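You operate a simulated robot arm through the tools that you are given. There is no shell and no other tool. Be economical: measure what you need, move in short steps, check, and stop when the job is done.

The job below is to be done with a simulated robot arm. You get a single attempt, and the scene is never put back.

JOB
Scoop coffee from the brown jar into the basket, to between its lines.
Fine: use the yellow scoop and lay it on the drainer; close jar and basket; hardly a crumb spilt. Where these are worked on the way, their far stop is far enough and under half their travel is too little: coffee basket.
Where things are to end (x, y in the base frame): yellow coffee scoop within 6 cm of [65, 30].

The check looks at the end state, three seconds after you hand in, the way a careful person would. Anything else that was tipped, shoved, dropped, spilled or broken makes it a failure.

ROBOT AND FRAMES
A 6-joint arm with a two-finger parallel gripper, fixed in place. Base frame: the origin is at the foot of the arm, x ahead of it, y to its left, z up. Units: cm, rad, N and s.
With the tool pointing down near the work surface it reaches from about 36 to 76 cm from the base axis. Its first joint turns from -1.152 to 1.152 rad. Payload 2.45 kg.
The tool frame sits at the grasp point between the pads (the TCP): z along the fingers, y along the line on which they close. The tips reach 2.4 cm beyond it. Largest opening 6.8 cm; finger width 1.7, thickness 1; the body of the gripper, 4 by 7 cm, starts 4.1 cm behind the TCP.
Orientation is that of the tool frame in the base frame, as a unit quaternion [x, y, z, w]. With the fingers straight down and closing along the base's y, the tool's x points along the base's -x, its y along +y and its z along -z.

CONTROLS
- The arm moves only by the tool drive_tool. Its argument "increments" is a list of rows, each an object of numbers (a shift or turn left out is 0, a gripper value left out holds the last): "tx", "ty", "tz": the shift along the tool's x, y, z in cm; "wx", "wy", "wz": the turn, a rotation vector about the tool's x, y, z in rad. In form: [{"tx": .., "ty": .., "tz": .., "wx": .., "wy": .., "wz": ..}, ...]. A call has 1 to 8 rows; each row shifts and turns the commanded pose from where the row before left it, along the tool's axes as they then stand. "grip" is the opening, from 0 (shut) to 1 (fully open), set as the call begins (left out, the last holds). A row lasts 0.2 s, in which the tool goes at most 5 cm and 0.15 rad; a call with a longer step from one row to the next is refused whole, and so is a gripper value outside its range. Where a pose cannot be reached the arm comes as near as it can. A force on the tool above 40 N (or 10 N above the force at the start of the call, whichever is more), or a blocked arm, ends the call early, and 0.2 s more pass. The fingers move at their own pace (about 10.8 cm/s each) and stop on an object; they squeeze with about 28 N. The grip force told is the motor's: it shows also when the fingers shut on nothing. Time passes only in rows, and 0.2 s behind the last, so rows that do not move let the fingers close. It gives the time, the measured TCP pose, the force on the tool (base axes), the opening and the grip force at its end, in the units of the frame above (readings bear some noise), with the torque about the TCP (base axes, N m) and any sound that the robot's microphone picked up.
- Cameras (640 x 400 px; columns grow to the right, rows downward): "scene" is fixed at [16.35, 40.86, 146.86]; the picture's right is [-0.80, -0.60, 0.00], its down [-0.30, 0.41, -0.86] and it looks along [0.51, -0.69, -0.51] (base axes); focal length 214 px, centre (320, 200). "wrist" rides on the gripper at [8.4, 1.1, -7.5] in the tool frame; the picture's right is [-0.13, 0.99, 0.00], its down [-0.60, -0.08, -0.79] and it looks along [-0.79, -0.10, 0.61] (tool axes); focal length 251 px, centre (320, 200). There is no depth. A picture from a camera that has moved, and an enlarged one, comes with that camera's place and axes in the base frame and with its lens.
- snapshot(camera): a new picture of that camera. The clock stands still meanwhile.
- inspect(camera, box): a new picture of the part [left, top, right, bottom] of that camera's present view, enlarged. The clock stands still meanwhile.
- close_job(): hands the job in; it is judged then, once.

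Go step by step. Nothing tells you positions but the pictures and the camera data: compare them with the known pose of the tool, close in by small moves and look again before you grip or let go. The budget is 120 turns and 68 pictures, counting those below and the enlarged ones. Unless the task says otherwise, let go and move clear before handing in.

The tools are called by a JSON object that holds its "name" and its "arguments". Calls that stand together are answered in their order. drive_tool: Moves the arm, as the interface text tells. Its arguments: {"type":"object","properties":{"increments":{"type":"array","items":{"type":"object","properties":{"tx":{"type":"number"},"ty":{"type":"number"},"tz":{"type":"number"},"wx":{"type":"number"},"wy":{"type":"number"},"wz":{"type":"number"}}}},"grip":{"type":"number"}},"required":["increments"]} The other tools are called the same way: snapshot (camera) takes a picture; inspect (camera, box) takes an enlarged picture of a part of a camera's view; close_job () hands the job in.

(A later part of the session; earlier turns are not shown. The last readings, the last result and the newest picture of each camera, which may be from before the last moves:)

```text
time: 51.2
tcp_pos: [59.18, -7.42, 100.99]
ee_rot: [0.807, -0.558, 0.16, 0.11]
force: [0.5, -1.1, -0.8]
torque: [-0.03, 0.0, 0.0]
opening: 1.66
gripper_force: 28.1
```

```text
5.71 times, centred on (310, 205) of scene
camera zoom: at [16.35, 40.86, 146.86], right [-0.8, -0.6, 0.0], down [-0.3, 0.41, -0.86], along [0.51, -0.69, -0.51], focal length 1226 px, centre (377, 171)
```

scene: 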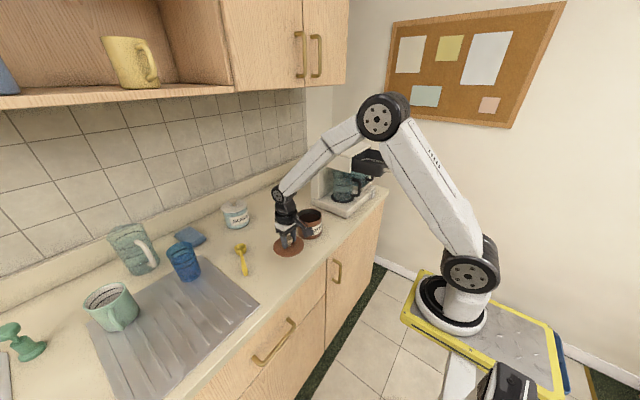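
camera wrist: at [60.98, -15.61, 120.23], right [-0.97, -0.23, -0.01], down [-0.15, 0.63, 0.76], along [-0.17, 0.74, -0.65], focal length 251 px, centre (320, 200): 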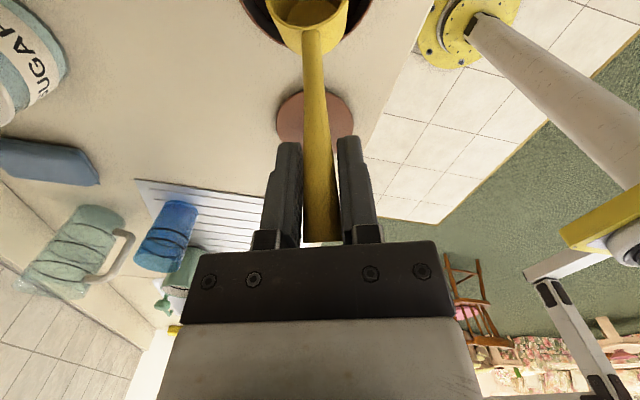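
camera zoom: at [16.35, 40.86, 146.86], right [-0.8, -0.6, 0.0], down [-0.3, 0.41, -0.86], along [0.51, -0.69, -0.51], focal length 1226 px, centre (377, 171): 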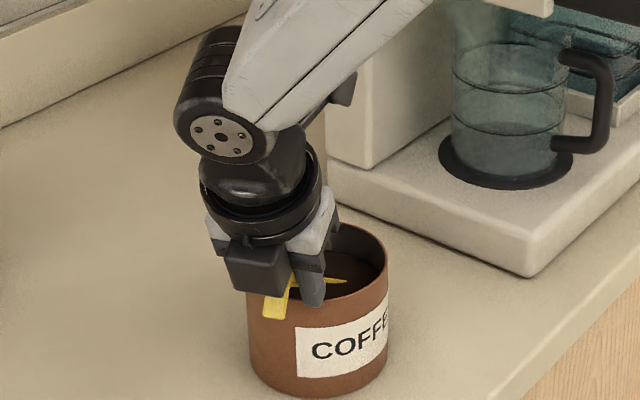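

The cup is in the coffee and forces are low. I'll continue rotating up and lifting out.

{"name": "drive_tool", "arguments": {"increments": [{"tx": -0.263, "tz": -0.218, "wy": 0.065}, {"tx": -0.225, "tz": -0.202, "wy": 0.065}, {"tx": -0.191, "tz": -0.183, "wy": 0.065}, {"tx": -0.158, "tz": -0.163, "wy": 0.065}, {"tx": 0.9, "tz": -1.2}, {"tx": 0.9, "tz": -1.2, "wy": 0.05}, {"tx": 1.3, "tz": -1.6, "wy": 0.05}, {"tx": 1.4, "tz": -1.5, "wy": 0.05}]}}

{"name": "drive_tool", "arguments": {"increments": [{"tx": 1.5, "tz": -1.3, "wy": 0.06}, {"tx": 1.5, "tz": -1.1, "wy": 0.06}, {"wy": 0.06}, {}]}}

{"name": "snapshot", "arguments": {"camera": "wrist"}}

{"name": "inspect", "arguments": {"camera": "scene", "box": [270, 150, 370, 240]}}

```text
time: 53.0
tcp_pos: [58.77, -6.23, 108.52]
ee_rot: [0.757, -0.524, 0.321, 0.222]
force: [0.3, 0.4, -0.3]
torque: [-0.02, 0.03, -0.01]
opening: 1.68
gripper_force: 28.3
```

```text
time: 54.0
tcp_pos: [58.94, -6.46, 112.57]
ee_rot: [0.725, -0.502, 0.387, 0.268]
force: [0.9, -0.3, -0.8]
torque: [0.0, -0.02, -0.02]
opening: 1.71
gripper_force: 27.9
```

```text
30 pictures are left
camera wrist: at [57.25, -5.46, 123.6], right [-0.95, -0.28, -0.11], down [-0.28, 0.96, -0.06], along [0.12, -0.03, -0.99], focal length 251 px, centre (320, 200)
```

wrist: 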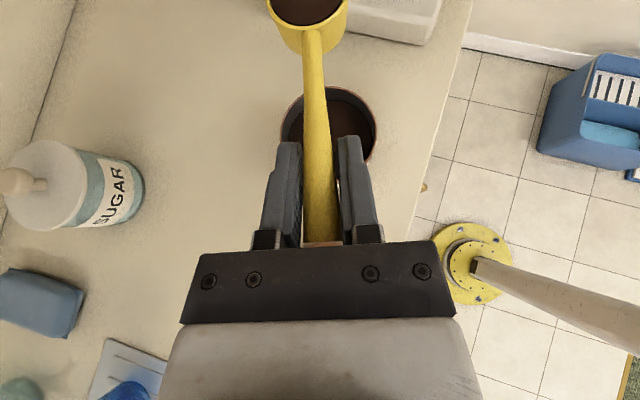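

```text
4.44 times, centred on (320, 195) of scene
camera zoom: at [16.35, 40.86, 146.86], right [-0.8, -0.6, 0.0], down [-0.3, 0.41, -0.86], along [0.51, -0.69, -0.51], focal length 953 px, centre (320, 222)
```

zoom: 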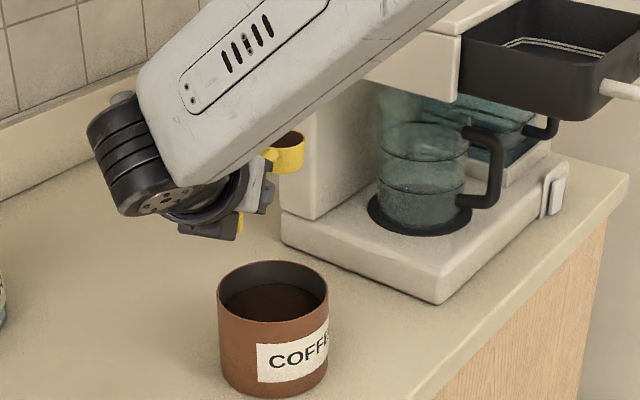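

The cup came out full and level. I'll carry it smoothly: turn the heading to -1.8, rise to z = 124 and come towards the basket, stopping over its near edge to look.

{"name": "drive_tool", "arguments": {"increments": [{"wx": -0.0831, "wz": 0.0557}, {"wx": -0.0831, "wz": 0.0557}, {"wx": -0.0831, "wz": 0.0557}, {"wx": -0.0831, "wz": 0.0557}, {"wx": -0.0831, "wz": 0.0557}, {"wx": -0.0831, "wz": 0.0557}, {"tx": 1, "ty": 0.6}, {"tx": 2, "ty": 1.1}]}}

{"name": "drive_tool", "arguments": {"increments": [{"tx": 2.4, "tz": 0.06, "ty": 1.25}, {"tx": 2.4, "tz": 0.06, "ty": 1.25}, {"tx": 2.4, "tz": 0.06, "ty": 1.25}, {"tx": 2.2, "tz": 0.06, "ty": 1.2}, {"tx": 1.5, "ty": 0.8}, {"tx": 0.8, "tz": 1.2, "ty": -0.3}, {"tx": 1.5, "tz": 2.3, "ty": -0.65}, {"tx": 1, "tz": 1.5, "ty": -0.4}]}}

{"name": "snapshot", "arguments": {"camera": "wrist"}}

```text
time: 55.8
tcp_pos: [56.87, -7.77, 114.88]
ee_rot: [-0.545, 0.694, -0.29, -0.371]
force: [-0.3, 0.3, -1.3]
torque: [0.06, 0.0, 0.01]
opening: 1.69
gripper_force: 28.3
```

```text
time: 57.6
tcp_pos: [49.65, -18.65, 123.79]
ee_rot: [-0.545, 0.694, -0.29, -0.369]
force: [0.0, 0.8, -0.9]
torque: [0.0, -0.03, 0.0]
opening: 1.71
gripper_force: 27.9
```

```text
28 pictures are left
camera wrist: at [48.85, -16.88, 134.94], right [-0.95, 0.31, -0.11], down [0.31, 0.95, -0.06], along [0.08, -0.09, -0.99], focal length 251 px, centre (320, 200)
```

wrist: 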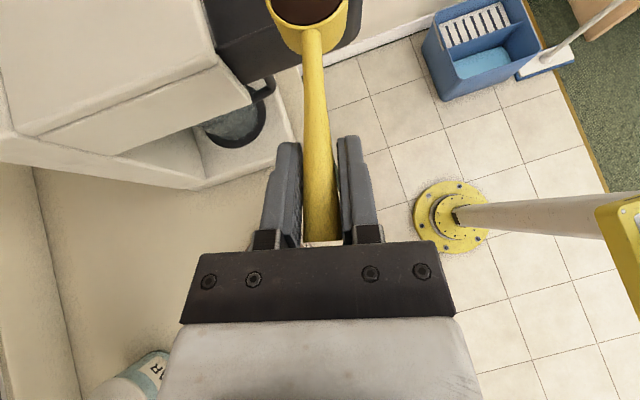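

The basket interior spans roughly x 44–54 and y -32 to -45. I'll move the cup over its centre, lower slightly and look from the scene camera.

{"name": "drive_tool", "arguments": {"increments": [{"tx": 0.97, "tz": 1.445, "ty": -0.57}, {"tx": 0.97, "tz": 1.445, "ty": -0.57}, {"tx": 0.97, "tz": 1.445, "ty": -0.57}, {"tx": 0.97, "tz": 1.445, "ty": -0.57}, {"tx": 0.97, "tz": 1.445, "ty": -0.57}, {"tx": 0.97, "tz": 1.445, "ty": -0.57}, {"tx": -1.28, "tz": 0.86}, {"tx": -1.28, "tz": 0.86}]}}

{"name": "snapshot", "arguments": {"camera": "wrist"}}

{"name": "inspect", "arguments": {"camera": "scene", "box": [320, 100, 440, 200]}}

```text
time: 59.4
tcp_pos: [50.51, -29.57, 120.68]
ee_rot: [-0.545, 0.694, -0.29, -0.37]
force: [0.2, 0.2, 0.0]
torque: [-0.02, -0.06, 0.0]
opening: 1.72
gripper_force: 27.7
```

```text
27 pictures are left
camera wrist: at [49.74, -27.88, 131.81], right [-0.95, 0.31, -0.11], down [0.31, 0.95, -0.06], along [0.08, -0.09, -0.99], focal length 251 px, centre (320, 200)
```

wrist: 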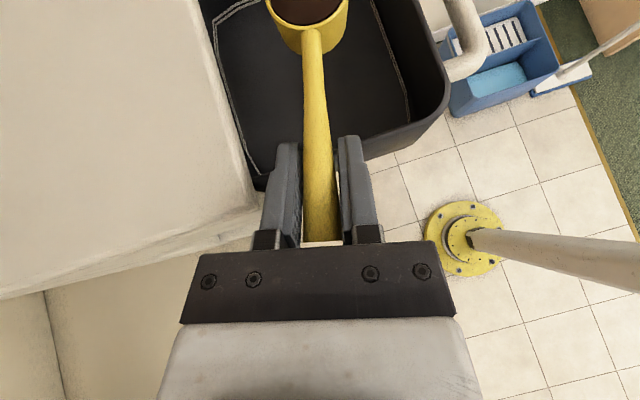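

```text
4.00 times, centred on (380, 150) of scene
camera zoom: at [16.35, 40.86, 146.87], right [-0.8, -0.6, 0.0], down [-0.3, 0.41, -0.86], along [0.51, -0.69, -0.51], focal length 858 px, centre (80, 400)
```

zoom: 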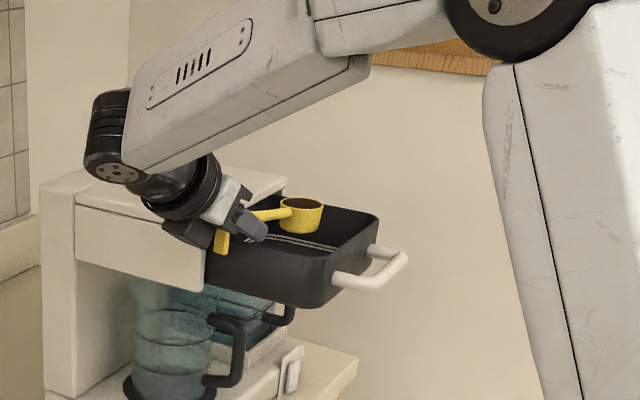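

The cup is centred over the basket at the right height. I'll start rolling it about the tool axis, keeping the cup in place, and check that the wrist can reach.

{"name": "drive_tool", "arguments": {"increments": [{"tx": 0.054, "ty": 0.713, "wz": -0.149}, {"tx": 0.054, "ty": 0.713, "wz": -0.149}, {"tx": 0.054, "ty": 0.713, "wz": -0.149}, {"tx": 0.054, "ty": 0.713, "wz": -0.149}]}}

{"name": "inspect", "arguments": {"camera": "scene", "box": [320, 100, 440, 200]}}

```text
time: 60.4
tcp_pos: [47.86, -29.32, 121.25]
ee_rot: [0.726, -0.502, 0.169, 0.439]
force: [-0.2, 0.6, -0.1]
torque: [0.02, 0.01, -0.01]
opening: 1.71
gripper_force: 27.9
```

```text
4.00 times, centred on (380, 150) of scene
camera zoom: at [16.35, 40.86, 146.87], right [-0.8, -0.6, 0.0], down [-0.3, 0.41, -0.86], along [0.51, -0.69, -0.51], focal length 858 px, centre (80, 400)
```

zoom: 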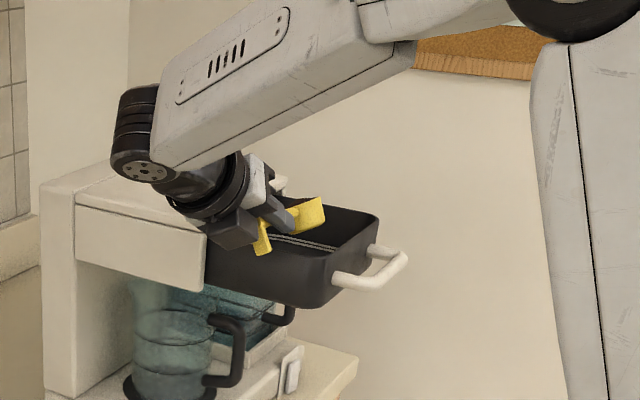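

The roll works and stays in reach. I'll continue pouring, lowering slightly on the way.

{"name": "drive_tool", "arguments": {"increments": [{"tx": 0.054, "ty": 0.713, "wz": -0.149}, {"tx": -0.12, "ty": 0.45, "tz": 0.22, "wz": -0.149}, {"tx": -0.1, "ty": 0.43, "tz": 0.22, "wz": -0.149}, {"tx": -0.08, "ty": 0.41, "tz": 0.22, "wz": -0.149}, {"tx": -0.06, "ty": 0.4, "tz": 0.22, "wz": -0.149}, {"tx": 0, "ty": 0.39, "tz": 0.22, "wz": -0.149}, {"tx": 0.054, "ty": 0.713, "wz": -0.149}, {"tx": 0.054, "ty": 0.713, "wz": -0.149}]}}

{"name": "drive_tool", "arguments": {"increments": [{"tx": 0.054, "ty": 0.713, "wz": -0.149}, {"tx": 0.054, "ty": 0.713, "wz": -0.149}, {"tx": 0.054, "ty": 0.713, "wz": -0.149}, {"tx": 0.054, "ty": 0.713, "wz": -0.149}, {"tx": 0.054, "ty": 0.713, "wz": -0.149}, {"tx": 0.054, "ty": 0.713, "wz": -0.149}, {"tx": 0.054, "ty": 0.713, "wz": -0.149}, {}]}}

{"name": "inspect", "arguments": {"camera": "scene", "box": [320, 100, 440, 200]}}

{"name": "snapshot", "arguments": {"camera": "wrist"}}

```text
time: 62.2
tcp_pos: [45.18, -31.19, 122.64]
ee_rot: [0.881, -0.011, -0.106, 0.46]
force: [0.3, 0.6, -1.1]
torque: [-0.02, 0.04, 0.0]
opening: 1.74
gripper_force: 28.1
out of reach, approached as far as the arm can: row 8
```

```text
time: 62.6
tcp_pos: [45.13, -30.47, 121.29]
ee_rot: [0.873, 0.031, -0.12, 0.472]
force: [0.0, 0.3, 4.6]
torque: [-0.08, 0.02, -0.03]
opening: 1.71
gripper_force: 27.7
out of reach, approached as far as the arm can: row 1
stopped in row 1: the force on the tool passed its limit at 66 N (the readings are from after the stop); the commanded pose is now the measured one
```

```text
4.00 times, centred on (380, 150) of scene
camera zoom: at [16.34, 40.86, 146.86], right [-0.8, -0.6, 0.0], down [-0.3, 0.41, -0.86], along [0.51, -0.69, -0.51], focal length 858 px, centre (80, 400)
```

zoom: 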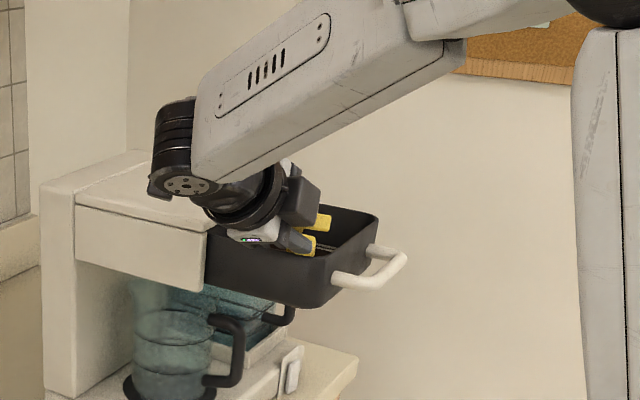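

```text
23 pictures are left
camera wrist: at [54.72, -25.41, 123.97], right [0.04, -0.54, 0.84], down [-0.46, 0.74, 0.5], along [-0.89, -0.4, -0.22], focal length 251 px, centre (320, 200)
```

wrist: 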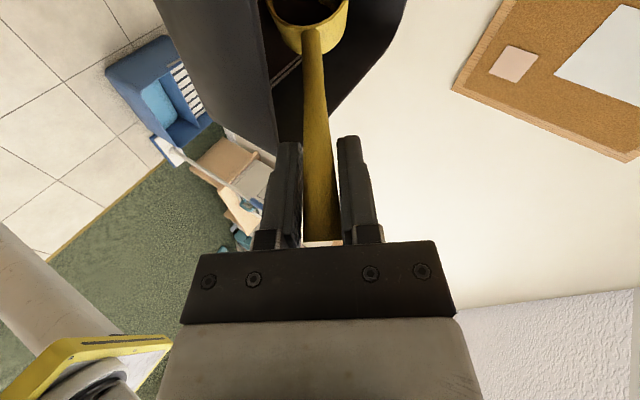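

The wrist reached its limit and a finger brushed the basket rim; the basket looks unmoved and most of the coffee is out. I'll raise 2 cm, then tilt the cup further about base y instead, which moves the gripper outward and up.

{"name": "drive_tool", "arguments": {"increments": [{"tx": -0.24, "ty": 0.82, "tz": -0.52}, {"tx": -0.24, "ty": 0.82, "tz": -0.52}, {}]}}

{"name": "drive_tool", "arguments": {"increments": [{"tx": 0.42, "ty": 0.36, "tz": -0.27, "wx": -0.006, "wy": -0.055, "wz": -0.083}, {"tx": 0.42, "ty": 0.36, "tz": -0.27, "wx": -0.006, "wy": -0.055, "wz": -0.083}, {"tx": 0.42, "ty": 0.36, "tz": -0.27, "wx": -0.006, "wy": -0.055, "wz": -0.083}]}}

```text
time: 63.4
tcp_pos: [44.93, -29.93, 121.63]
ee_rot: [0.872, 0.03, -0.119, 0.473]
force: [0.4, 0.3, -0.8]
torque: [0.03, 0.0, -0.01]
opening: 1.71
gripper_force: 27.6
out of reach, approached as far as the arm can: row 1, 2
```

```text
time: 63.9
tcp_pos: [45.01, -29.25, 120.83]
ee_rot: [0.86, 0.045, -0.154, 0.485]
force: [0.6, -8.0, 12.0]
torque: [-0.48, -0.1, -0.07]
opening: 1.71
gripper_force: 27.6
out of reach, approached as far as the arm can: row 1, 2
stopped in row 2: the force on the tool passed its limit at 51 N (the readings are from after the stop); the commanded pose is now the measured one
```

Still limited here, so I'll move outward (+x) and up with a slight unroll to get back within reach.

{"name": "drive_tool", "arguments": {"increments": [{"tx": 0.51, "ty": 0.84, "tz": -0.56, "wz": 0.1}, {"tx": 0.51, "ty": 0.84, "tz": -0.56, "wz": 0.1}, {}]}}

```text
time: 64.7
tcp_pos: [46.57, -29.3, 122.17]
ee_rot: [0.862, -0.04, -0.107, 0.494]
force: [0.2, -0.1, -0.5]
torque: [0.0, 0.0, -0.07]
opening: 1.69
gripper_force: 27.8
```

Back within reach. I'll shift out and up a little more and tilt further about base y around the cup.

{"name": "drive_tool", "arguments": {"increments": [{"tx": 1.24, "ty": 1.35, "tz": -1.07}, {"tx": 0.39, "ty": 0.28, "tz": -0.25, "wx": -0.0175, "wy": -0.051, "wz": -0.084}, {"tx": 0.39, "ty": 0.28, "tz": -0.25, "wx": -0.0175, "wy": -0.051, "wz": -0.084}, {"tx": 0.39, "ty": 0.28, "tz": -0.25, "wx": -0.0175, "wy": -0.051, "wz": -0.084}]}}

{"name": "snapshot", "arguments": {"camera": "wrist"}}

```text
time: 65.7
tcp_pos: [47.75, -27.13, 120.34]
ee_rot: [0.832, 0.028, -0.229, 0.504]
force: [0.9, -1.2, 28.4]
torque: [-1.26, -0.27, 0.06]
opening: 2.19
gripper_force: 28.5
out of reach, approached as far as the arm can: row 3, 4
```

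```text
22 pictures are left
camera wrist: at [58.16, -22.97, 120.82], right [0.16, -0.46, 0.87], down [-0.28, 0.83, 0.49], along [-0.95, -0.32, 0.0], focal length 251 px, centre (320, 200)
```

wrist: 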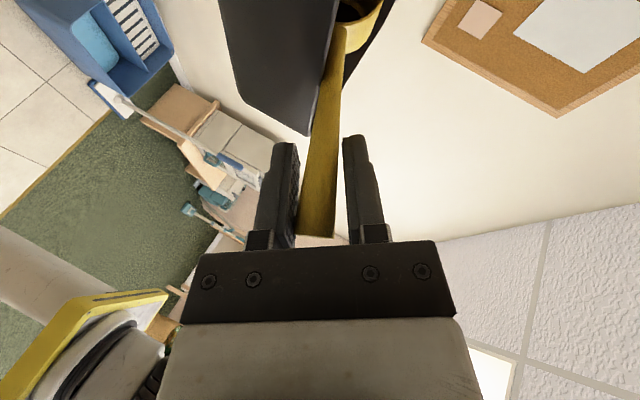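

The wrist joint is limiting, and the handle touched the near wall and shifted in the grip. I'll back out: rotate back and lift.

{"name": "drive_tool", "arguments": {"increments": [{"tx": -0.22, "ty": 1.07, "tz": -0.56, "wx": 0.018, "wy": 0.049, "wz": 0.085}, {"tx": -0.22, "ty": 1.07, "tz": -0.56, "wx": 0.018, "wy": 0.049, "wz": 0.085}, {"tx": -0.22, "ty": 1.07, "tz": -0.56, "wx": 0.018, "wy": 0.049, "wz": 0.085}, {}]}}

{"name": "snapshot", "arguments": {"camera": "wrist"}}

{"name": "inspect", "arguments": {"camera": "scene", "box": [320, 100, 440, 200]}}

```text
time: 66.7
tcp_pos: [48.28, -27.11, 123.45]
ee_rot: [0.861, -0.043, -0.109, 0.495]
force: [0.2, 0.0, -0.3]
torque: [-0.01, -0.04, 0.02]
opening: 1.68
gripper_force: 27.9
```

```text
21 pictures are left
camera wrist: at [58.03, -23.04, 126.88], right [-0.09, -0.48, 0.87], down [-0.41, 0.82, 0.41], along [-0.91, -0.32, -0.27], focal length 251 px, centre (320, 200)
```

wrist: 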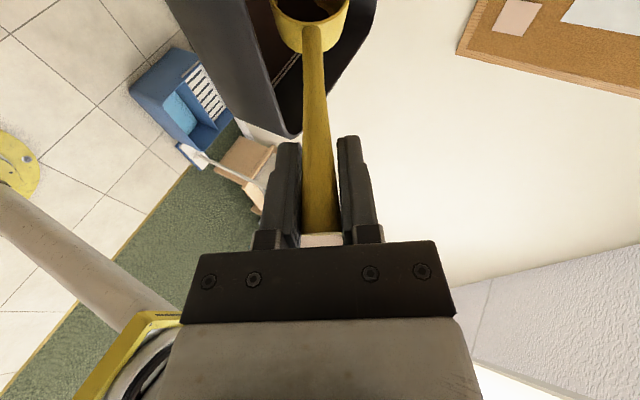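

```text
4.00 times, centred on (380, 150) of scene
camera zoom: at [16.35, 40.86, 146.87], right [-0.8, -0.6, 0.0], down [-0.3, 0.41, -0.86], along [0.51, -0.69, -0.51], focal length 858 px, centre (80, 400)
```

zoom: 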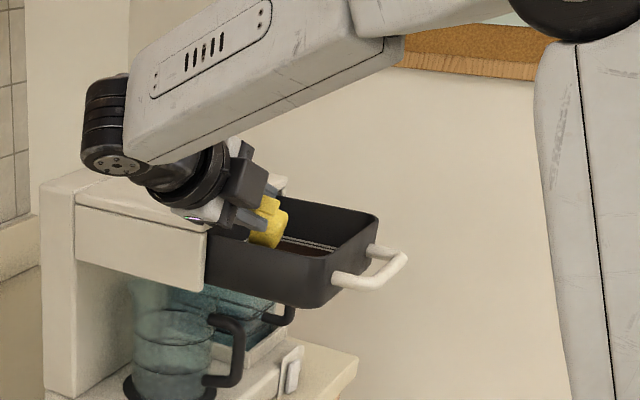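

The scoop sits in the grip as before, with a little coffee left in the cup. I'll unroll to level over the basket centre and look at cup and basket.

{"name": "drive_tool", "arguments": {"increments": [{"tx": 0.13, "ty": 2.3, "tz": 0.95}, {"tx": 0.13, "ty": 2.3, "tz": 0.95}, {"tx": 0.054, "ty": -0.713, "wz": 0.149}, {"tx": 0.054, "ty": -0.713, "wz": 0.149}, {"tx": 0.054, "ty": -0.713, "wz": 0.149}, {"tx": 0.054, "ty": -0.713, "wz": 0.149}, {"tx": 0.054, "ty": -0.713, "wz": 0.149}, {}]}}

{"name": "drive_tool", "arguments": {"increments": [{"tx": 0.054, "ty": -0.713, "wz": 0.149}, {"tx": 0.054, "ty": -0.713, "wz": 0.149}, {"tx": 0.054, "ty": -0.713, "wz": 0.149}, {"tx": 0.054, "ty": -0.713, "wz": 0.149}, {"tx": 0.03, "ty": -0.41, "wz": 0.085}]}}

{"name": "snapshot", "arguments": {"camera": "wrist"}}

```text
time: 68.5
tcp_pos: [49.35, -29.79, 123.59]
ee_rot: [0.786, -0.354, 0.08, 0.501]
force: [0.6, -0.2, -0.2]
torque: [-0.01, 0.01, -0.01]
opening: 1.71
gripper_force: 28.6
```

```text
time: 69.7
tcp_pos: [52.1, -29.62, 122.02]
ee_rot: [0.622, -0.597, 0.242, 0.445]
force: [0.0, -0.4, -0.6]
torque: [-0.01, 0.0, -0.02]
opening: 1.71
gripper_force: 28.0
```

```text
19 pictures are left
camera wrist: at [54.01, -27.63, 132.85], right [-0.97, 0.18, 0.15], down [0.15, 0.98, -0.14], along [-0.18, -0.11, -0.98], focal length 251 px, centre (320, 200)
```

wrist: 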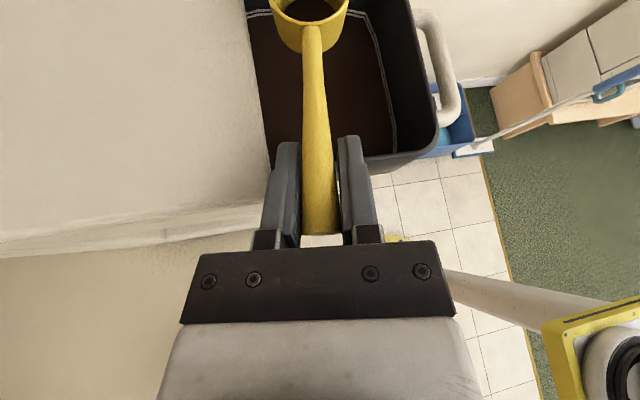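

The basket floor is now brown with coffee, and the cup keeps a little. I'll enlarge to compare the level with the lines.

{"name": "inspect", "arguments": {"camera": "wrist", "box": [240, 0, 450, 180]}}

{"name": "inspect", "arguments": {"camera": "scene", "box": [350, 130, 430, 190]}}

```text
2.22 times, centred on (345, 90) of wrist
camera zoom: at [54.01, -27.63, 132.85], right [-0.97, 0.18, 0.15], down [0.15, 0.98, -0.14], along [-0.18, -0.11, -0.98], focal length 559 px, centre (264, 444)
```

zoom: 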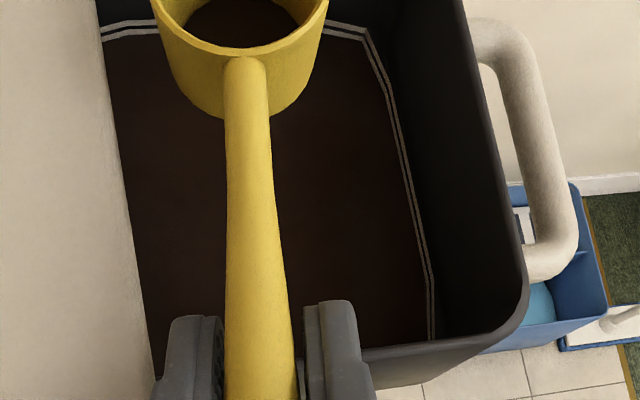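

```text
6.67 times, centred on (390, 160) of scene
camera zoom: at [16.35, 40.86, 146.86], right [-0.8, -0.6, 0.0], down [-0.3, 0.41, -0.86], along [0.51, -0.69, -0.51], focal length 1430 px, centre (-147, 467)
```

zoom: 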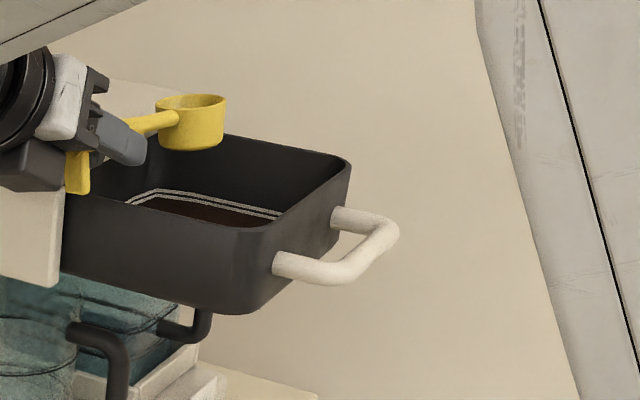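

The coffee sits about at the lower line. I'll zoom in on the front wall's lines.

{"name": "inspect", "arguments": {"camera": "wrist", "box": [340, 5, 400, 45]}}

```text
10.00 times, centred on (370, 25) of wrist
camera zoom: at [54.01, -27.63, 132.85], right [-0.97, 0.18, 0.15], down [0.15, 0.98, -0.14], along [-0.18, -0.11, -0.98], focal length 2514 px, centre (-180, 1950)
```

zoom: 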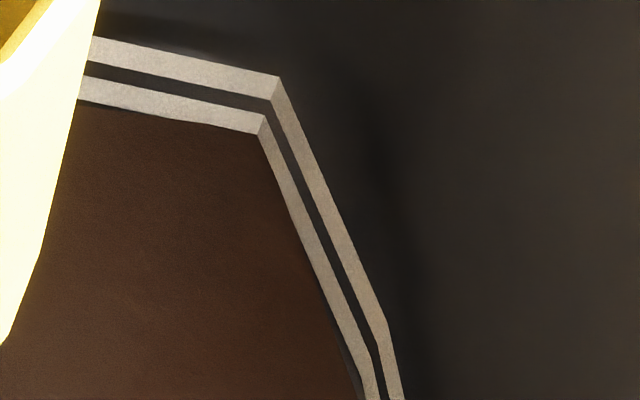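

The level is right at the bottom of the lower line, so a bit more is needed. I'll empty the rest of the cup by rolling the other way, away from the joint limit.

{"name": "drive_tool", "arguments": {"increments": [{"tx": 0.054, "ty": -0.713, "wz": 0.149}, {"tx": 0.054, "ty": -0.713, "wz": 0.149}, {"tx": 0.054, "ty": -0.713, "wz": 0.149}, {"tx": 0.054, "ty": -0.713, "wz": 0.149}, {"tx": 0.054, "ty": -0.713, "wz": 0.149}, {"tx": 0.054, "ty": -0.713, "wz": 0.149}, {"tx": 0.054, "ty": -0.713, "wz": 0.149}, {"tx": 0.054, "ty": -0.713, "wz": 0.149}]}}

```text
time: 70.3
tcp_pos: [52.61, -29.56, 121.7]
ee_rot: [-0.534, 0.677, -0.29, -0.415]
force: [-13.1, 11.1, 6.2]
torque: [0.11, 0.12, -0.05]
opening: 1.71
gripper_force: 27.7
stopped in row 3: the force on the tool passed its limit at 52 N (the readings are from after the stop); the commanded pose is now the measured one
```

A finger touched the machine's head. I'll back away (-x) and up, then check that nothing moved.

{"name": "drive_tool", "arguments": {"increments": [{"tx": 0.12, "ty": 1.45, "tz": 0.38}, {"tx": 1.74, "ty": 0.1, "tz": -0.97}, {"tx": 1.74, "ty": 0.1, "tz": -0.97}, {}]}}

{"name": "snapshot", "arguments": {"camera": "scene"}}

```text
time: 71.3
tcp_pos: [51.4, -29.75, 125.59]
ee_rot: [-0.536, 0.676, -0.291, -0.414]
force: [0.6, -0.3, -0.3]
torque: [-0.01, 0.0, 0.01]
opening: 1.69
gripper_force: 28.4
```

```text
15 pictures are left
```

scene: 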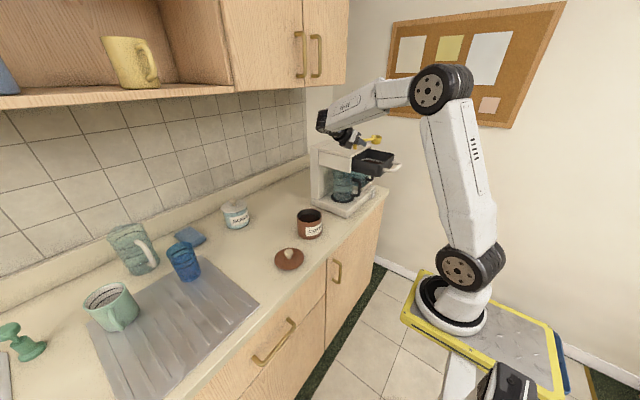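

Nothing was moved. I'll redo the roll from this higher position, lowering the cup progressively as the gripper swings above the machine's head.

{"name": "drive_tool", "arguments": {"increments": [{"tx": 0.054, "ty": -0.713, "wz": 0.149}, {"tx": 0.054, "ty": -0.713, "wz": 0.149}, {"tx": 0.054, "ty": -0.713, "wz": 0.149}, {"tx": -0.43, "ty": -0.51, "tz": 0.29, "wz": 0.149}, {"tx": -0.395, "ty": -0.444, "tz": 0.29, "wz": 0.149}, {"tx": -0.35, "ty": -0.38, "tz": 0.29, "wz": 0.149}, {"tx": -0.296, "ty": -0.323, "tz": 0.29, "wz": 0.149}, {"tx": -0.238, "ty": -0.278, "tz": 0.29, "wz": 0.149}]}}

```text
time: 73.1
tcp_pos: [55.25, -32.13, 124.85]
ee_rot: [-0.062, 0.86, -0.473, -0.179]
force: [-0.4, -0.6, -0.4]
torque: [-0.02, 0.01, 0.03]
opening: 1.7
gripper_force: 28.0
```

That works. I'll continue.

{"name": "drive_tool", "arguments": {"increments": [{"tx": -0.17, "ty": -0.24, "tz": 0.29, "wz": 0.149}, {"tx": -0.096, "ty": -0.21, "tz": 0.29, "wz": 0.149}, {"tx": -0.02, "ty": -0.194, "tz": 0.29, "wz": 0.149}, {"tx": 0.054, "ty": -0.713, "wz": 0.149}, {"tx": 0.054, "ty": -0.713, "wz": 0.149}]}}

```text
time: 74.3
tcp_pos: [55.02, -34.07, 125.95]
ee_rot: [0.256, 0.824, -0.505, 0.005]
force: [-0.7, -0.7, -0.1]
torque: [0.03, 0.0, 0.0]
opening: 1.71
gripper_force: 28.0
```

{"name": "drive_tool", "arguments": {"increments": [{"tx": 0.054, "ty": -0.713, "wz": 0.149}, {"tx": 0.054, "ty": -0.713, "wz": 0.149}, {"tx": 0.054, "ty": -0.713, "wz": 0.149}, {"tx": 0.054, "ty": -0.713, "wz": 0.149}, {"tx": 0.054, "ty": -0.713, "wz": 0.149}, {"tx": 0.054, "ty": -0.713, "wz": 0.149}, {}]}}

{"name": "inspect", "arguments": {"camera": "scene", "box": [350, 110, 430, 190]}}

```text
time: 75.9
tcp_pos: [51.96, -34.53, 128.76]
ee_rot: [0.587, 0.632, -0.454, 0.224]
force: [-0.1, -0.5, -0.7]
torque: [-0.02, -0.01, -0.01]
opening: 1.69
gripper_force: 28.1
```

```text
5.00 times, centred on (390, 150) of scene
camera zoom: at [16.35, 40.86, 146.87], right [-0.8, -0.6, 0.0], down [-0.3, 0.41, -0.86], along [0.51, -0.69, -0.51], focal length 1072 px, centre (-30, 450)
```

zoom: 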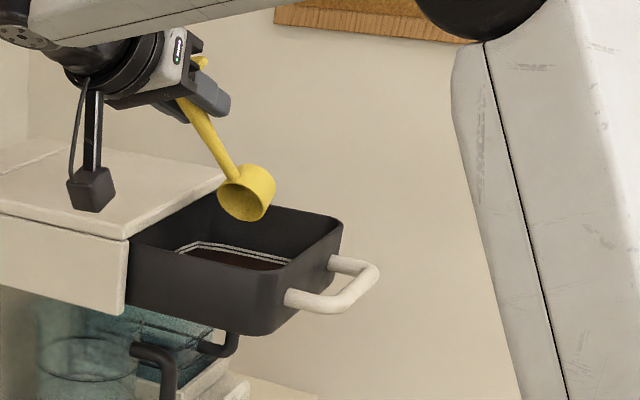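

The cup is empty now. I'll check the level at the lines with a strong zoom.

{"name": "inspect", "arguments": {"camera": "scene", "box": [382, 154, 412, 168]}}

```text
16.00 times, centred on (397, 161) of scene
camera zoom: at [16.35, 40.86, 146.87], right [-0.8, -0.6, 0.0], down [-0.3, 0.41, -0.86], along [0.51, -0.69, -0.51], focal length 3432 px, centre (-912, 824)
```

zoom: 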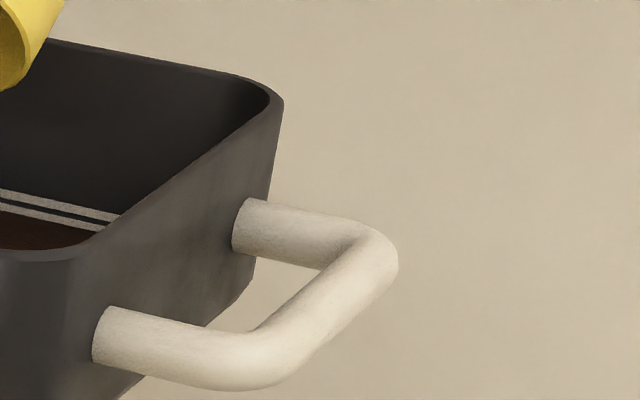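

The level now just touches the lower line; about 3 mm more is needed, so I'll take another scoop. First I unroll well clear of everything and go back towards the jar.

{"name": "drive_tool", "arguments": {"increments": [{"tx": -3.5, "ty": -1.9, "tz": -2.2}, {"tx": 0.054, "ty": 0.713, "wz": -0.149}, {"tx": 0.054, "ty": 0.713, "wz": -0.149}, {"tx": 0.054, "ty": 0.713, "wz": -0.149}, {"tx": 0.054, "ty": 0.713, "wz": -0.149}, {"tx": 0.054, "ty": 0.713, "wz": -0.149}, {"tx": 0.054, "ty": 0.713, "wz": -0.149}, {"tx": 0.054, "ty": 0.713, "wz": -0.149}]}}

{"name": "drive_tool", "arguments": {"increments": [{"tx": 0.054, "ty": 0.713, "wz": -0.149}, {"tx": 0.054, "ty": 0.713, "wz": -0.149}, {"tx": 0.054, "ty": 0.713, "wz": -0.149}, {"tx": 0.054, "ty": 0.713, "wz": -0.149}, {"tx": 0.054, "ty": 0.713, "wz": -0.149}, {"tx": 0.054, "ty": 0.713, "wz": -0.149}, {"tx": 0.054, "ty": 0.713, "wz": -0.149}, {"tx": 0.054, "ty": 0.713, "wz": -0.149}]}}

{"name": "drive_tool", "arguments": {"increments": [{"tx": 0.054, "ty": 0.713, "wz": -0.149}, {"tx": 0.054, "ty": 0.713, "wz": -0.149}, {"tx": 0.054, "ty": 0.713, "wz": -0.149}, {}]}}

```text
time: 77.7
tcp_pos: [54.88, -33.56, 130.09]
ee_rot: [0.19, 0.842, -0.504, -0.034]
force: [-0.3, 0.7, -0.3]
torque: [0.0, -0.02, 0.0]
opening: 1.68
gripper_force: 27.8
```

```text
time: 79.5
tcp_pos: [53.33, -30.74, 125.88]
ee_rot: [-0.314, 0.804, -0.398, -0.311]
force: [0.2, -0.1, 1.0]
torque: [-0.01, 0.0, -0.01]
opening: 1.68
gripper_force: 28.2
```

```text
time: 80.5
tcp_pos: [51.55, -29.65, 125.39]
ee_rot: [-0.485, 0.714, -0.32, -0.391]
force: [-0.8, 0.2, 0.9]
torque: [-0.01, -0.03, -0.01]
opening: 1.71
gripper_force: 27.8
```

I'll move clear, restore the heading, tilt down and return above the jar.

{"name": "drive_tool", "arguments": {"increments": [{"wz": -0.09}, {"tx": -1.81, "ty": 1.62, "tz": -3.22}, {"tx": -1.81, "ty": 1.62, "tz": -3.22}, {"tx": -1.81, "ty": 1.62, "tz": -3.22}, {"wx": 0.1134, "wz": -0.0637}, {"wx": 0.1134, "wz": -0.0637}, {"wx": 0.1134, "wz": -0.0637}, {"wx": 0.1134, "wz": -0.0637}]}}

{"name": "drive_tool", "arguments": {"increments": [{"wx": 0.1134, "wz": -0.0637}, {"wy": -0.144}, {"wy": -0.144}, {"wy": -0.144}, {"wy": -0.144}, {"wy": -0.144}, {"wy": -0.144}, {"wy": -0.144}]}}

{"name": "drive_tool", "arguments": {"increments": [{"tx": -1.67, "ty": -3.05, "tz": 3.17}, {"tx": -1.67, "ty": -3.05, "tz": 3.17}, {"tx": -1.67, "ty": -3.05, "tz": 3.17}, {"tx": -1.67, "ty": -3.05, "tz": 3.17}, {}]}}

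{"name": "inspect", "arguments": {"camera": "scene", "box": [260, 160, 360, 250]}}

```text
time: 82.3
tcp_pos: [50.11, -17.81, 125.2]
ee_rot: [0.677, -0.535, 0.397, 0.314]
force: [0.3, 0.7, -1.0]
torque: [0.01, 0.0, 0.02]
opening: 1.7
gripper_force: 28.0
```

```text
time: 84.1
tcp_pos: [50.04, -17.78, 125.25]
ee_rot: [0.822, -0.568, 0.021, 0.014]
force: [0.0, -0.9, -1.0]
torque: [0.04, 0.02, 0.03]
opening: 1.68
gripper_force: 28.2
```

```text
time: 85.3
tcp_pos: [59.05, -7.8, 112.12]
ee_rot: [0.823, -0.568, 0.021, 0.015]
force: [-0.3, -0.1, -1.2]
torque: [0.03, -0.02, -0.03]
opening: 1.7
gripper_force: 27.9
```

```text
4.44 times, centred on (310, 205) of scene
camera zoom: at [16.35, 40.86, 146.86], right [-0.8, -0.6, 0.0], down [-0.3, 0.41, -0.86], along [0.51, -0.69, -0.51], focal length 953 px, centre (364, 178)
```

zoom: 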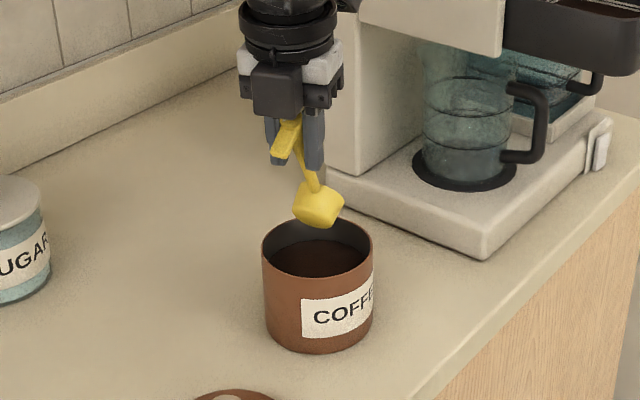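

The cup is in position above the jar again. I'll repeat the scooping motion and lift out level.

{"name": "drive_tool", "arguments": {"increments": [{"tz": 4, "tx": -0.2, "ty": -0.3}, {"tz": 3.6, "tx": -0.18}, {"tz": 1.5, "tx": -0.08}, {"tz": 1.5, "tx": -0.07}]}}

{"name": "drive_tool", "arguments": {"increments": [{"tx": -0.121, "tz": 0.173, "wy": 0.085}, {"tx": -0.099, "tz": 0.217, "wy": 0.085}, {"tx": -0.06, "tz": 0.167, "wy": 0.085}, {"tx": -0.036, "tz": 0.215, "wy": 0.085}]}}

{"name": "drive_tool", "arguments": {"increments": [{"tx": -0.263, "tz": -0.218, "wy": 0.065}, {"tx": -0.225, "tz": -0.202, "wy": 0.065}, {"tx": -0.191, "tz": -0.183, "wy": 0.065}, {"tx": -0.158, "tz": -0.163, "wy": 0.065}, {"tx": 0.9, "tz": -1.2}, {"tx": 0.9, "tz": -1.2, "wy": 0.05}, {"tx": 1.3, "tz": -1.6, "wy": 0.05}, {"tx": 1.4, "tz": -1.5, "wy": 0.05}]}}

{"name": "drive_tool", "arguments": {"increments": [{"tx": 1.5, "tz": -1.3, "wy": 0.06}, {"tx": 1.5, "tz": -1.1, "wy": 0.06}, {"wy": 0.06}, {"wy": 0.02}]}}

{"name": "snapshot", "arguments": {"camera": "wrist"}}

```text
time: 86.3
tcp_pos: [59.58, -7.88, 101.48]
ee_rot: [0.822, -0.568, 0.021, 0.015]
force: [-0.1, -0.3, -0.8]
torque: [0.01, 0.02, -0.02]
opening: 1.71
gripper_force: 28.1
```

```text
time: 87.3
tcp_pos: [59.47, -7.57, 100.75]
ee_rot: [0.807, -0.557, 0.162, 0.111]
force: [-1.0, -0.5, 0.7]
torque: [0.01, 0.04, -0.04]
opening: 1.71
gripper_force: 28.3
```

```text
time: 89.1
tcp_pos: [59.02, -6.45, 108.18]
ee_rot: [0.757, -0.524, 0.322, 0.222]
force: [0.6, 0.2, -0.1]
torque: [-0.03, 0.0, 0.03]
opening: 1.68
gripper_force: 28.2
```

```text
time: 90.1
tcp_pos: [59.25, -6.67, 111.97]
ee_rot: [0.721, -0.498, 0.396, 0.274]
force: [0.7, -0.1, -0.1]
torque: [0.05, 0.02, -0.01]
opening: 1.67
gripper_force: 27.9
```

```text
11 pictures are left
camera wrist: at [57.53, -5.51, 123.06], right [-0.95, -0.29, -0.11], down [-0.28, 0.96, -0.08], along [0.13, -0.05, -0.99], focal length 251 px, centre (320, 200)
```

wrist: 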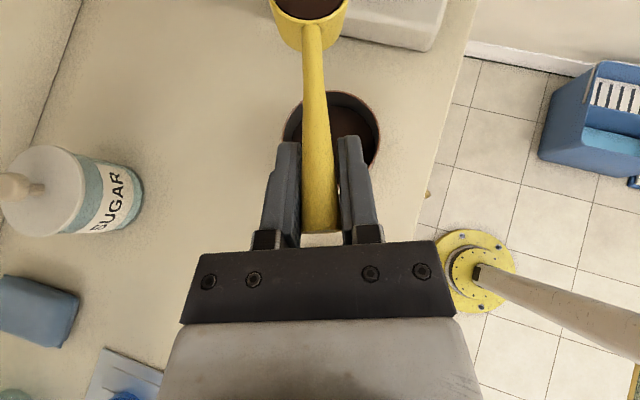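

The cup is full again. I'll carry it along the same path to above the basket.

{"name": "drive_tool", "arguments": {"increments": [{"wx": -0.0831, "wz": 0.0557}, {"wx": -0.0831, "wz": 0.0557}, {"wx": -0.0831, "wz": 0.0557}, {"wx": -0.0831, "wz": 0.0557}, {"wx": -0.0831, "wz": 0.0557}, {"wx": -0.0831, "wz": 0.0557}, {"tx": 1.2, "ty": 0.6}, {"tx": 2.2, "ty": 1.1}]}}

{"name": "drive_tool", "arguments": {"increments": [{"tx": 2.5, "tz": 0.06, "ty": 1.25}, {"tx": 2.5, "tz": 0.06, "ty": 1.25}, {"tx": 2.4, "tz": 0.06, "ty": 1.25}, {"tx": 2.2, "tz": 0.06, "ty": 1.2}, {"tx": 1.5, "ty": 0.8}, {"tx": 0.8, "tz": 1.2, "ty": -0.3}, {"tx": 1.5, "tz": 2.3, "ty": -0.65}, {"tx": 1, "tz": 1.5, "ty": -0.4}]}}

{"name": "drive_tool", "arguments": {"increments": [{"tx": 0.97, "tz": 1.445, "ty": -0.57}, {"tx": 0.97, "tz": 1.445, "ty": -0.57}, {"tx": 0.97, "tz": 1.445, "ty": -0.57}, {"tx": 0.97, "tz": 1.445, "ty": -0.57}, {"tx": 0.97, "tz": 1.445, "ty": -0.57}, {"tx": 0.97, "tz": 1.445, "ty": -0.57}, {}]}}

```text
time: 91.9
tcp_pos: [56.92, -8.01, 114.85]
ee_rot: [-0.539, 0.693, -0.299, -0.374]
force: [0.1, -0.1, 0.0]
torque: [0.0, -0.04, 0.01]
opening: 1.71
gripper_force: 27.9
```

```text
time: 93.7
tcp_pos: [49.79, -18.91, 124.05]
ee_rot: [-0.539, 0.693, -0.299, -0.374]
force: [0.7, -0.6, 0.7]
torque: [0.05, 0.02, -0.05]
opening: 1.69
gripper_force: 28.1
```

```text
time: 95.3
tcp_pos: [50.74, -30.01, 124.31]
ee_rot: [-0.539, 0.693, -0.3, -0.374]
force: [-0.6, -0.1, -0.1]
torque: [0.0, -0.03, -0.01]
opening: 1.72
gripper_force: 28.2
```

Over the basket with the cup level. I'll lower and pour with the first roll direction up to its safe range.

{"name": "drive_tool", "arguments": {"increments": [{"tx": -1.5, "tz": 0.97}, {"tx": -1.5, "tz": 0.97}, {"tx": 0.054, "ty": 0.713, "wz": -0.149}, {"tx": 0.054, "ty": 0.713, "wz": -0.149}, {"tx": 0.054, "ty": 0.713, "wz": -0.149}, {"tx": 0.054, "ty": 0.713, "wz": -0.149}, {"tx": 0.054, "ty": 0.713, "wz": -0.149}]}}

{"name": "drive_tool", "arguments": {"increments": [{"tx": -0.19, "ty": 0.48, "tz": 0.216, "wz": -0.149}, {"tx": -0.156, "ty": 0.45, "tz": 0.216, "wz": -0.149}, {"tx": -0.114, "ty": 0.42, "tz": 0.216, "wz": -0.149}, {"tx": 0.054, "ty": 0.713, "wz": -0.149}, {"tx": 0.054, "ty": 0.713, "wz": -0.149}, {}, {}]}}

```text
time: 96.9
tcp_pos: [47.39, -29.79, 121.81]
ee_rot: [0.756, -0.447, 0.143, 0.456]
force: [0.4, 0.2, -0.5]
torque: [0.01, -0.02, 0.03]
opening: 1.7
gripper_force: 27.7
```

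```text
time: 98.5
tcp_pos: [45.34, -31.11, 123.17]
ee_rot: [0.866, -0.142, -0.033, 0.478]
force: [-1.1, 0.2, -0.4]
torque: [0.0, 0.0, 0.0]
opening: 1.7
gripper_force: 27.9
```

The pour ran without trouble. I'll raise, unroll to level and look at the level and the cup.

{"name": "drive_tool", "arguments": {"increments": [{"tx": 0.2, "ty": 2.5, "tz": -1.6}, {"tx": 0.054, "ty": -0.713, "wz": 0.149}, {"tx": 0.054, "ty": -0.713, "wz": 0.149}, {"tx": 0.054, "ty": -0.713, "wz": 0.149}, {"tx": 0.054, "ty": -0.713, "wz": 0.149}, {"tx": 0.054, "ty": -0.713, "wz": 0.149}, {"tx": 0.054, "ty": -0.713, "wz": 0.149}]}}

{"name": "drive_tool", "arguments": {"increments": [{"tx": 0.054, "ty": -0.713, "wz": 0.149}, {"tx": 0.054, "ty": -0.713, "wz": 0.149}, {"tx": 0.054, "ty": -0.713, "wz": 0.149}, {"tx": 0.054, "ty": -0.713, "wz": 0.149}, {}]}}

{"name": "inspect", "arguments": {"camera": "wrist", "box": [270, 0, 400, 85]}}

```text
time: 100.1
tcp_pos: [47.9, -29.76, 123.2]
ee_rot: [0.719, -0.504, 0.177, 0.444]
force: [-0.2, 0.5, 0.0]
torque: [0.0, -0.03, 0.02]
opening: 1.69
gripper_force: 28.2
```

```text
time: 101.3
tcp_pos: [50.59, -29.88, 122.58]
ee_rot: [-0.538, 0.693, -0.3, -0.373]
force: [0.7, 0.2, -0.2]
torque: [0.01, 0.0, 0.01]
opening: 1.7
gripper_force: 27.7
```

```text
4.71 times, centred on (335, 42) of wrist
camera zoom: at [49.8, -27.89, 133.57], right [-0.94, 0.3, -0.12], down [0.31, 0.95, -0.08], along [0.09, -0.11, -0.99], focal length 1183 px, centre (249, 941)
```

zoom: 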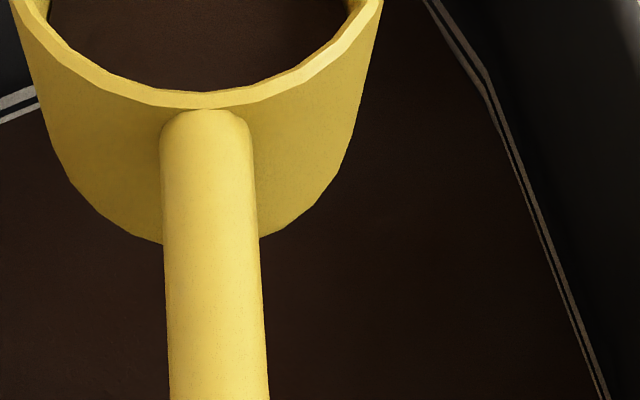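

The level has risen onto the lower line, and the cup still holds some coffee. I'll raise, shift +x and pour the rest with the other roll direction as before.

{"name": "drive_tool", "arguments": {"increments": [{"tx": 1.4, "ty": -0.7, "tz": -0.9}, {"tx": 1.4, "ty": -0.7, "tz": -0.9}, {"tx": 0.054, "ty": -0.713, "wz": 0.149}, {"tx": 0.054, "ty": -0.713, "wz": 0.149}, {"tx": 0.054, "ty": -0.713, "wz": 0.149}, {"tx": -0.43, "ty": -0.51, "tz": 0.29, "wz": 0.149}, {"tx": -0.395, "ty": -0.444, "tz": 0.29, "wz": 0.149}, {"tx": -0.35, "ty": -0.38, "tz": 0.29, "wz": 0.149}]}}

{"name": "drive_tool", "arguments": {"increments": [{"tx": -0.296, "ty": -0.323, "tz": 0.29, "wz": 0.149}, {"tx": -0.238, "ty": -0.278, "tz": 0.29, "wz": 0.149}, {"tx": -0.17, "ty": -0.24, "tz": 0.29, "wz": 0.149}, {"tx": -0.096, "ty": -0.21, "tz": 0.29, "wz": 0.149}, {"tx": -0.02, "ty": -0.194, "tz": 0.29, "wz": 0.149}, {"tx": 0.054, "ty": -0.713, "wz": 0.149}, {"tx": 0.054, "ty": -0.713, "wz": 0.149}]}}

{"name": "drive_tool", "arguments": {"increments": [{"tx": 0.054, "ty": -0.713, "wz": 0.149}, {"tx": 0.054, "ty": -0.713, "wz": 0.149}, {"tx": 0.054, "ty": -0.713, "wz": 0.149}, {"tx": 0.054, "ty": -0.713, "wz": 0.149}, {"tx": 0.054, "ty": -0.713, "wz": 0.149}, {"tx": 0.054, "ty": -0.713, "wz": 0.149}, {}]}}

{"name": "inspect", "arguments": {"camera": "scene", "box": [376, 148, 406, 166]}}

```text
time: 103.1
tcp_pos: [55.62, -32.03, 125.67]
ee_rot: [-0.186, 0.858, -0.432, -0.206]
force: [0.2, -0.1, 0.1]
torque: [0.01, -0.05, 0.01]
opening: 1.68
gripper_force: 27.6
```

```text
time: 104.7
tcp_pos: [55.86, -34.45, 126.5]
ee_rot: [0.266, 0.836, -0.478, 0.036]
force: [0.0, 0.4, -0.2]
torque: [0.01, -0.05, -0.01]
opening: 1.7
gripper_force: 27.4
```

```text
time: 106.3
tcp_pos: [52.62, -35.15, 128.86]
ee_rot: [0.602, 0.64, -0.415, 0.238]
force: [0.4, -0.6, 1.0]
torque: [0.02, 0.0, -0.02]
opening: 1.69
gripper_force: 28.1
```

```text
16.00 times, centred on (391, 157) of scene
camera zoom: at [16.35, 40.86, 146.87], right [-0.8, -0.6, 0.0], down [-0.3, 0.41, -0.86], along [0.51, -0.69, -0.51], focal length 3432 px, centre (-816, 888)
```

zoom: 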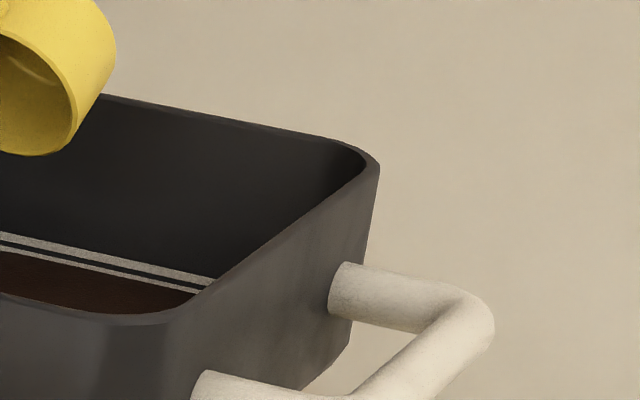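

The level is now about halfway up the lower line, so one more scoop should put it in the gap. I'll unroll and return to the jar.

{"name": "drive_tool", "arguments": {"increments": [{"tx": -3.5, "ty": -1.9, "tz": -2.2}, {"tx": 0.054, "ty": 0.713, "wz": -0.149}, {"tx": 0.054, "ty": 0.713, "wz": -0.149}, {"tx": 0.054, "ty": 0.713, "wz": -0.149}, {"tx": 0.054, "ty": 0.713, "wz": -0.149}, {"tx": 0.054, "ty": 0.713, "wz": -0.149}, {"tx": 0.054, "ty": 0.713, "wz": -0.149}, {"tx": 0.054, "ty": 0.713, "wz": -0.149}]}}

{"name": "drive_tool", "arguments": {"increments": [{"tx": 0.054, "ty": 0.713, "wz": -0.149}, {"tx": 0.054, "ty": 0.713, "wz": -0.149}, {"tx": 0.054, "ty": 0.713, "wz": -0.149}, {"tx": 0.054, "ty": 0.713, "wz": -0.149}, {"tx": 0.054, "ty": 0.713, "wz": -0.149}, {"tx": 0.054, "ty": 0.713, "wz": -0.149}, {"tx": 0.054, "ty": 0.713, "wz": -0.149}, {"tx": 0.054, "ty": 0.713, "wz": -0.149}]}}

{"name": "drive_tool", "arguments": {"increments": [{"tx": 0.054, "ty": 0.713, "wz": -0.149}, {"tx": 0.054, "ty": 0.713, "wz": -0.149}, {"tx": 0.054, "ty": 0.713, "wz": -0.149}, {}]}}

```text
time: 108.1
tcp_pos: [55.39, -34.25, 130.57]
ee_rot: [0.2, 0.855, -0.479, -0.001]
force: [0.2, 0.9, -0.4]
torque: [0.01, 0.0, 0.0]
opening: 1.7
gripper_force: 28.3
```

```text
time: 109.9
tcp_pos: [54.11, -31.19, 126.2]
ee_rot: [-0.314, 0.82, -0.396, -0.269]
force: [-0.3, -0.3, 0.4]
torque: [-0.01, -0.05, 0.01]
opening: 1.68
gripper_force: 28.1
```

```text
time: 110.9
tcp_pos: [52.16, -30.34, 125.69]
ee_rot: [-0.488, 0.73, -0.326, -0.35]
force: [0.4, -1.2, 0.0]
torque: [-0.01, -0.04, -0.03]
opening: 1.69
gripper_force: 28.4
```

I'll go back above the jar in the same way.

{"name": "drive_tool", "arguments": {"increments": [{"tx": 0.054, "ty": 0.713, "wz": -0.149}, {"tx": -2.04, "ty": 1.41, "tz": -3.18}, {"tx": -2.04, "ty": 1.41, "tz": -3.18}, {"tx": -2.04, "ty": 1.41, "tz": -3.18}, {"wx": 0.0997, "wz": -0.0642}, {"wx": 0.0997, "wz": -0.0642}, {"wx": 0.0997, "wz": -0.0642}, {"wx": 0.0997, "wz": -0.0642}]}}

{"name": "drive_tool", "arguments": {"increments": [{"wx": 0.0997, "wz": -0.0642}, {"wy": -0.1354}, {"wy": -0.1354}, {"wy": -0.1354}, {"wy": -0.1354}, {"wy": -0.1354}, {"wy": -0.1354}, {"wy": -0.1354}]}}

{"name": "drive_tool", "arguments": {"increments": [{"tx": -1.76, "ty": -3.1, "tz": 3.27}, {"tx": -1.76, "ty": -3.1, "tz": 3.27}, {"tx": -1.76, "ty": -3.1, "tz": 3.27}, {"tx": -1.76, "ty": -3.1, "tz": 3.27}, {}]}}

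```text
time: 112.7
tcp_pos: [50.16, -17.99, 125.44]
ee_rot: [0.687, -0.544, 0.382, 0.294]
force: [0.5, 0.0, -0.3]
torque: [0.01, 0.01, 0.03]
opening: 1.69
gripper_force: 28.1
```

```text
time: 114.5
tcp_pos: [50.12, -17.96, 125.5]
ee_rot: [0.821, -0.571, 0.026, 0.012]
force: [0.4, 1.0, 0.3]
torque: [0.01, -0.02, 0.03]
opening: 1.67
gripper_force: 27.8
```

```text
time: 115.7
tcp_pos: [59.9, -7.79, 112.11]
ee_rot: [0.82, -0.571, 0.027, 0.013]
force: [0.2, -0.5, -0.3]
torque: [0.03, 0.01, 0.03]
opening: 1.69
gripper_force: 27.7
```

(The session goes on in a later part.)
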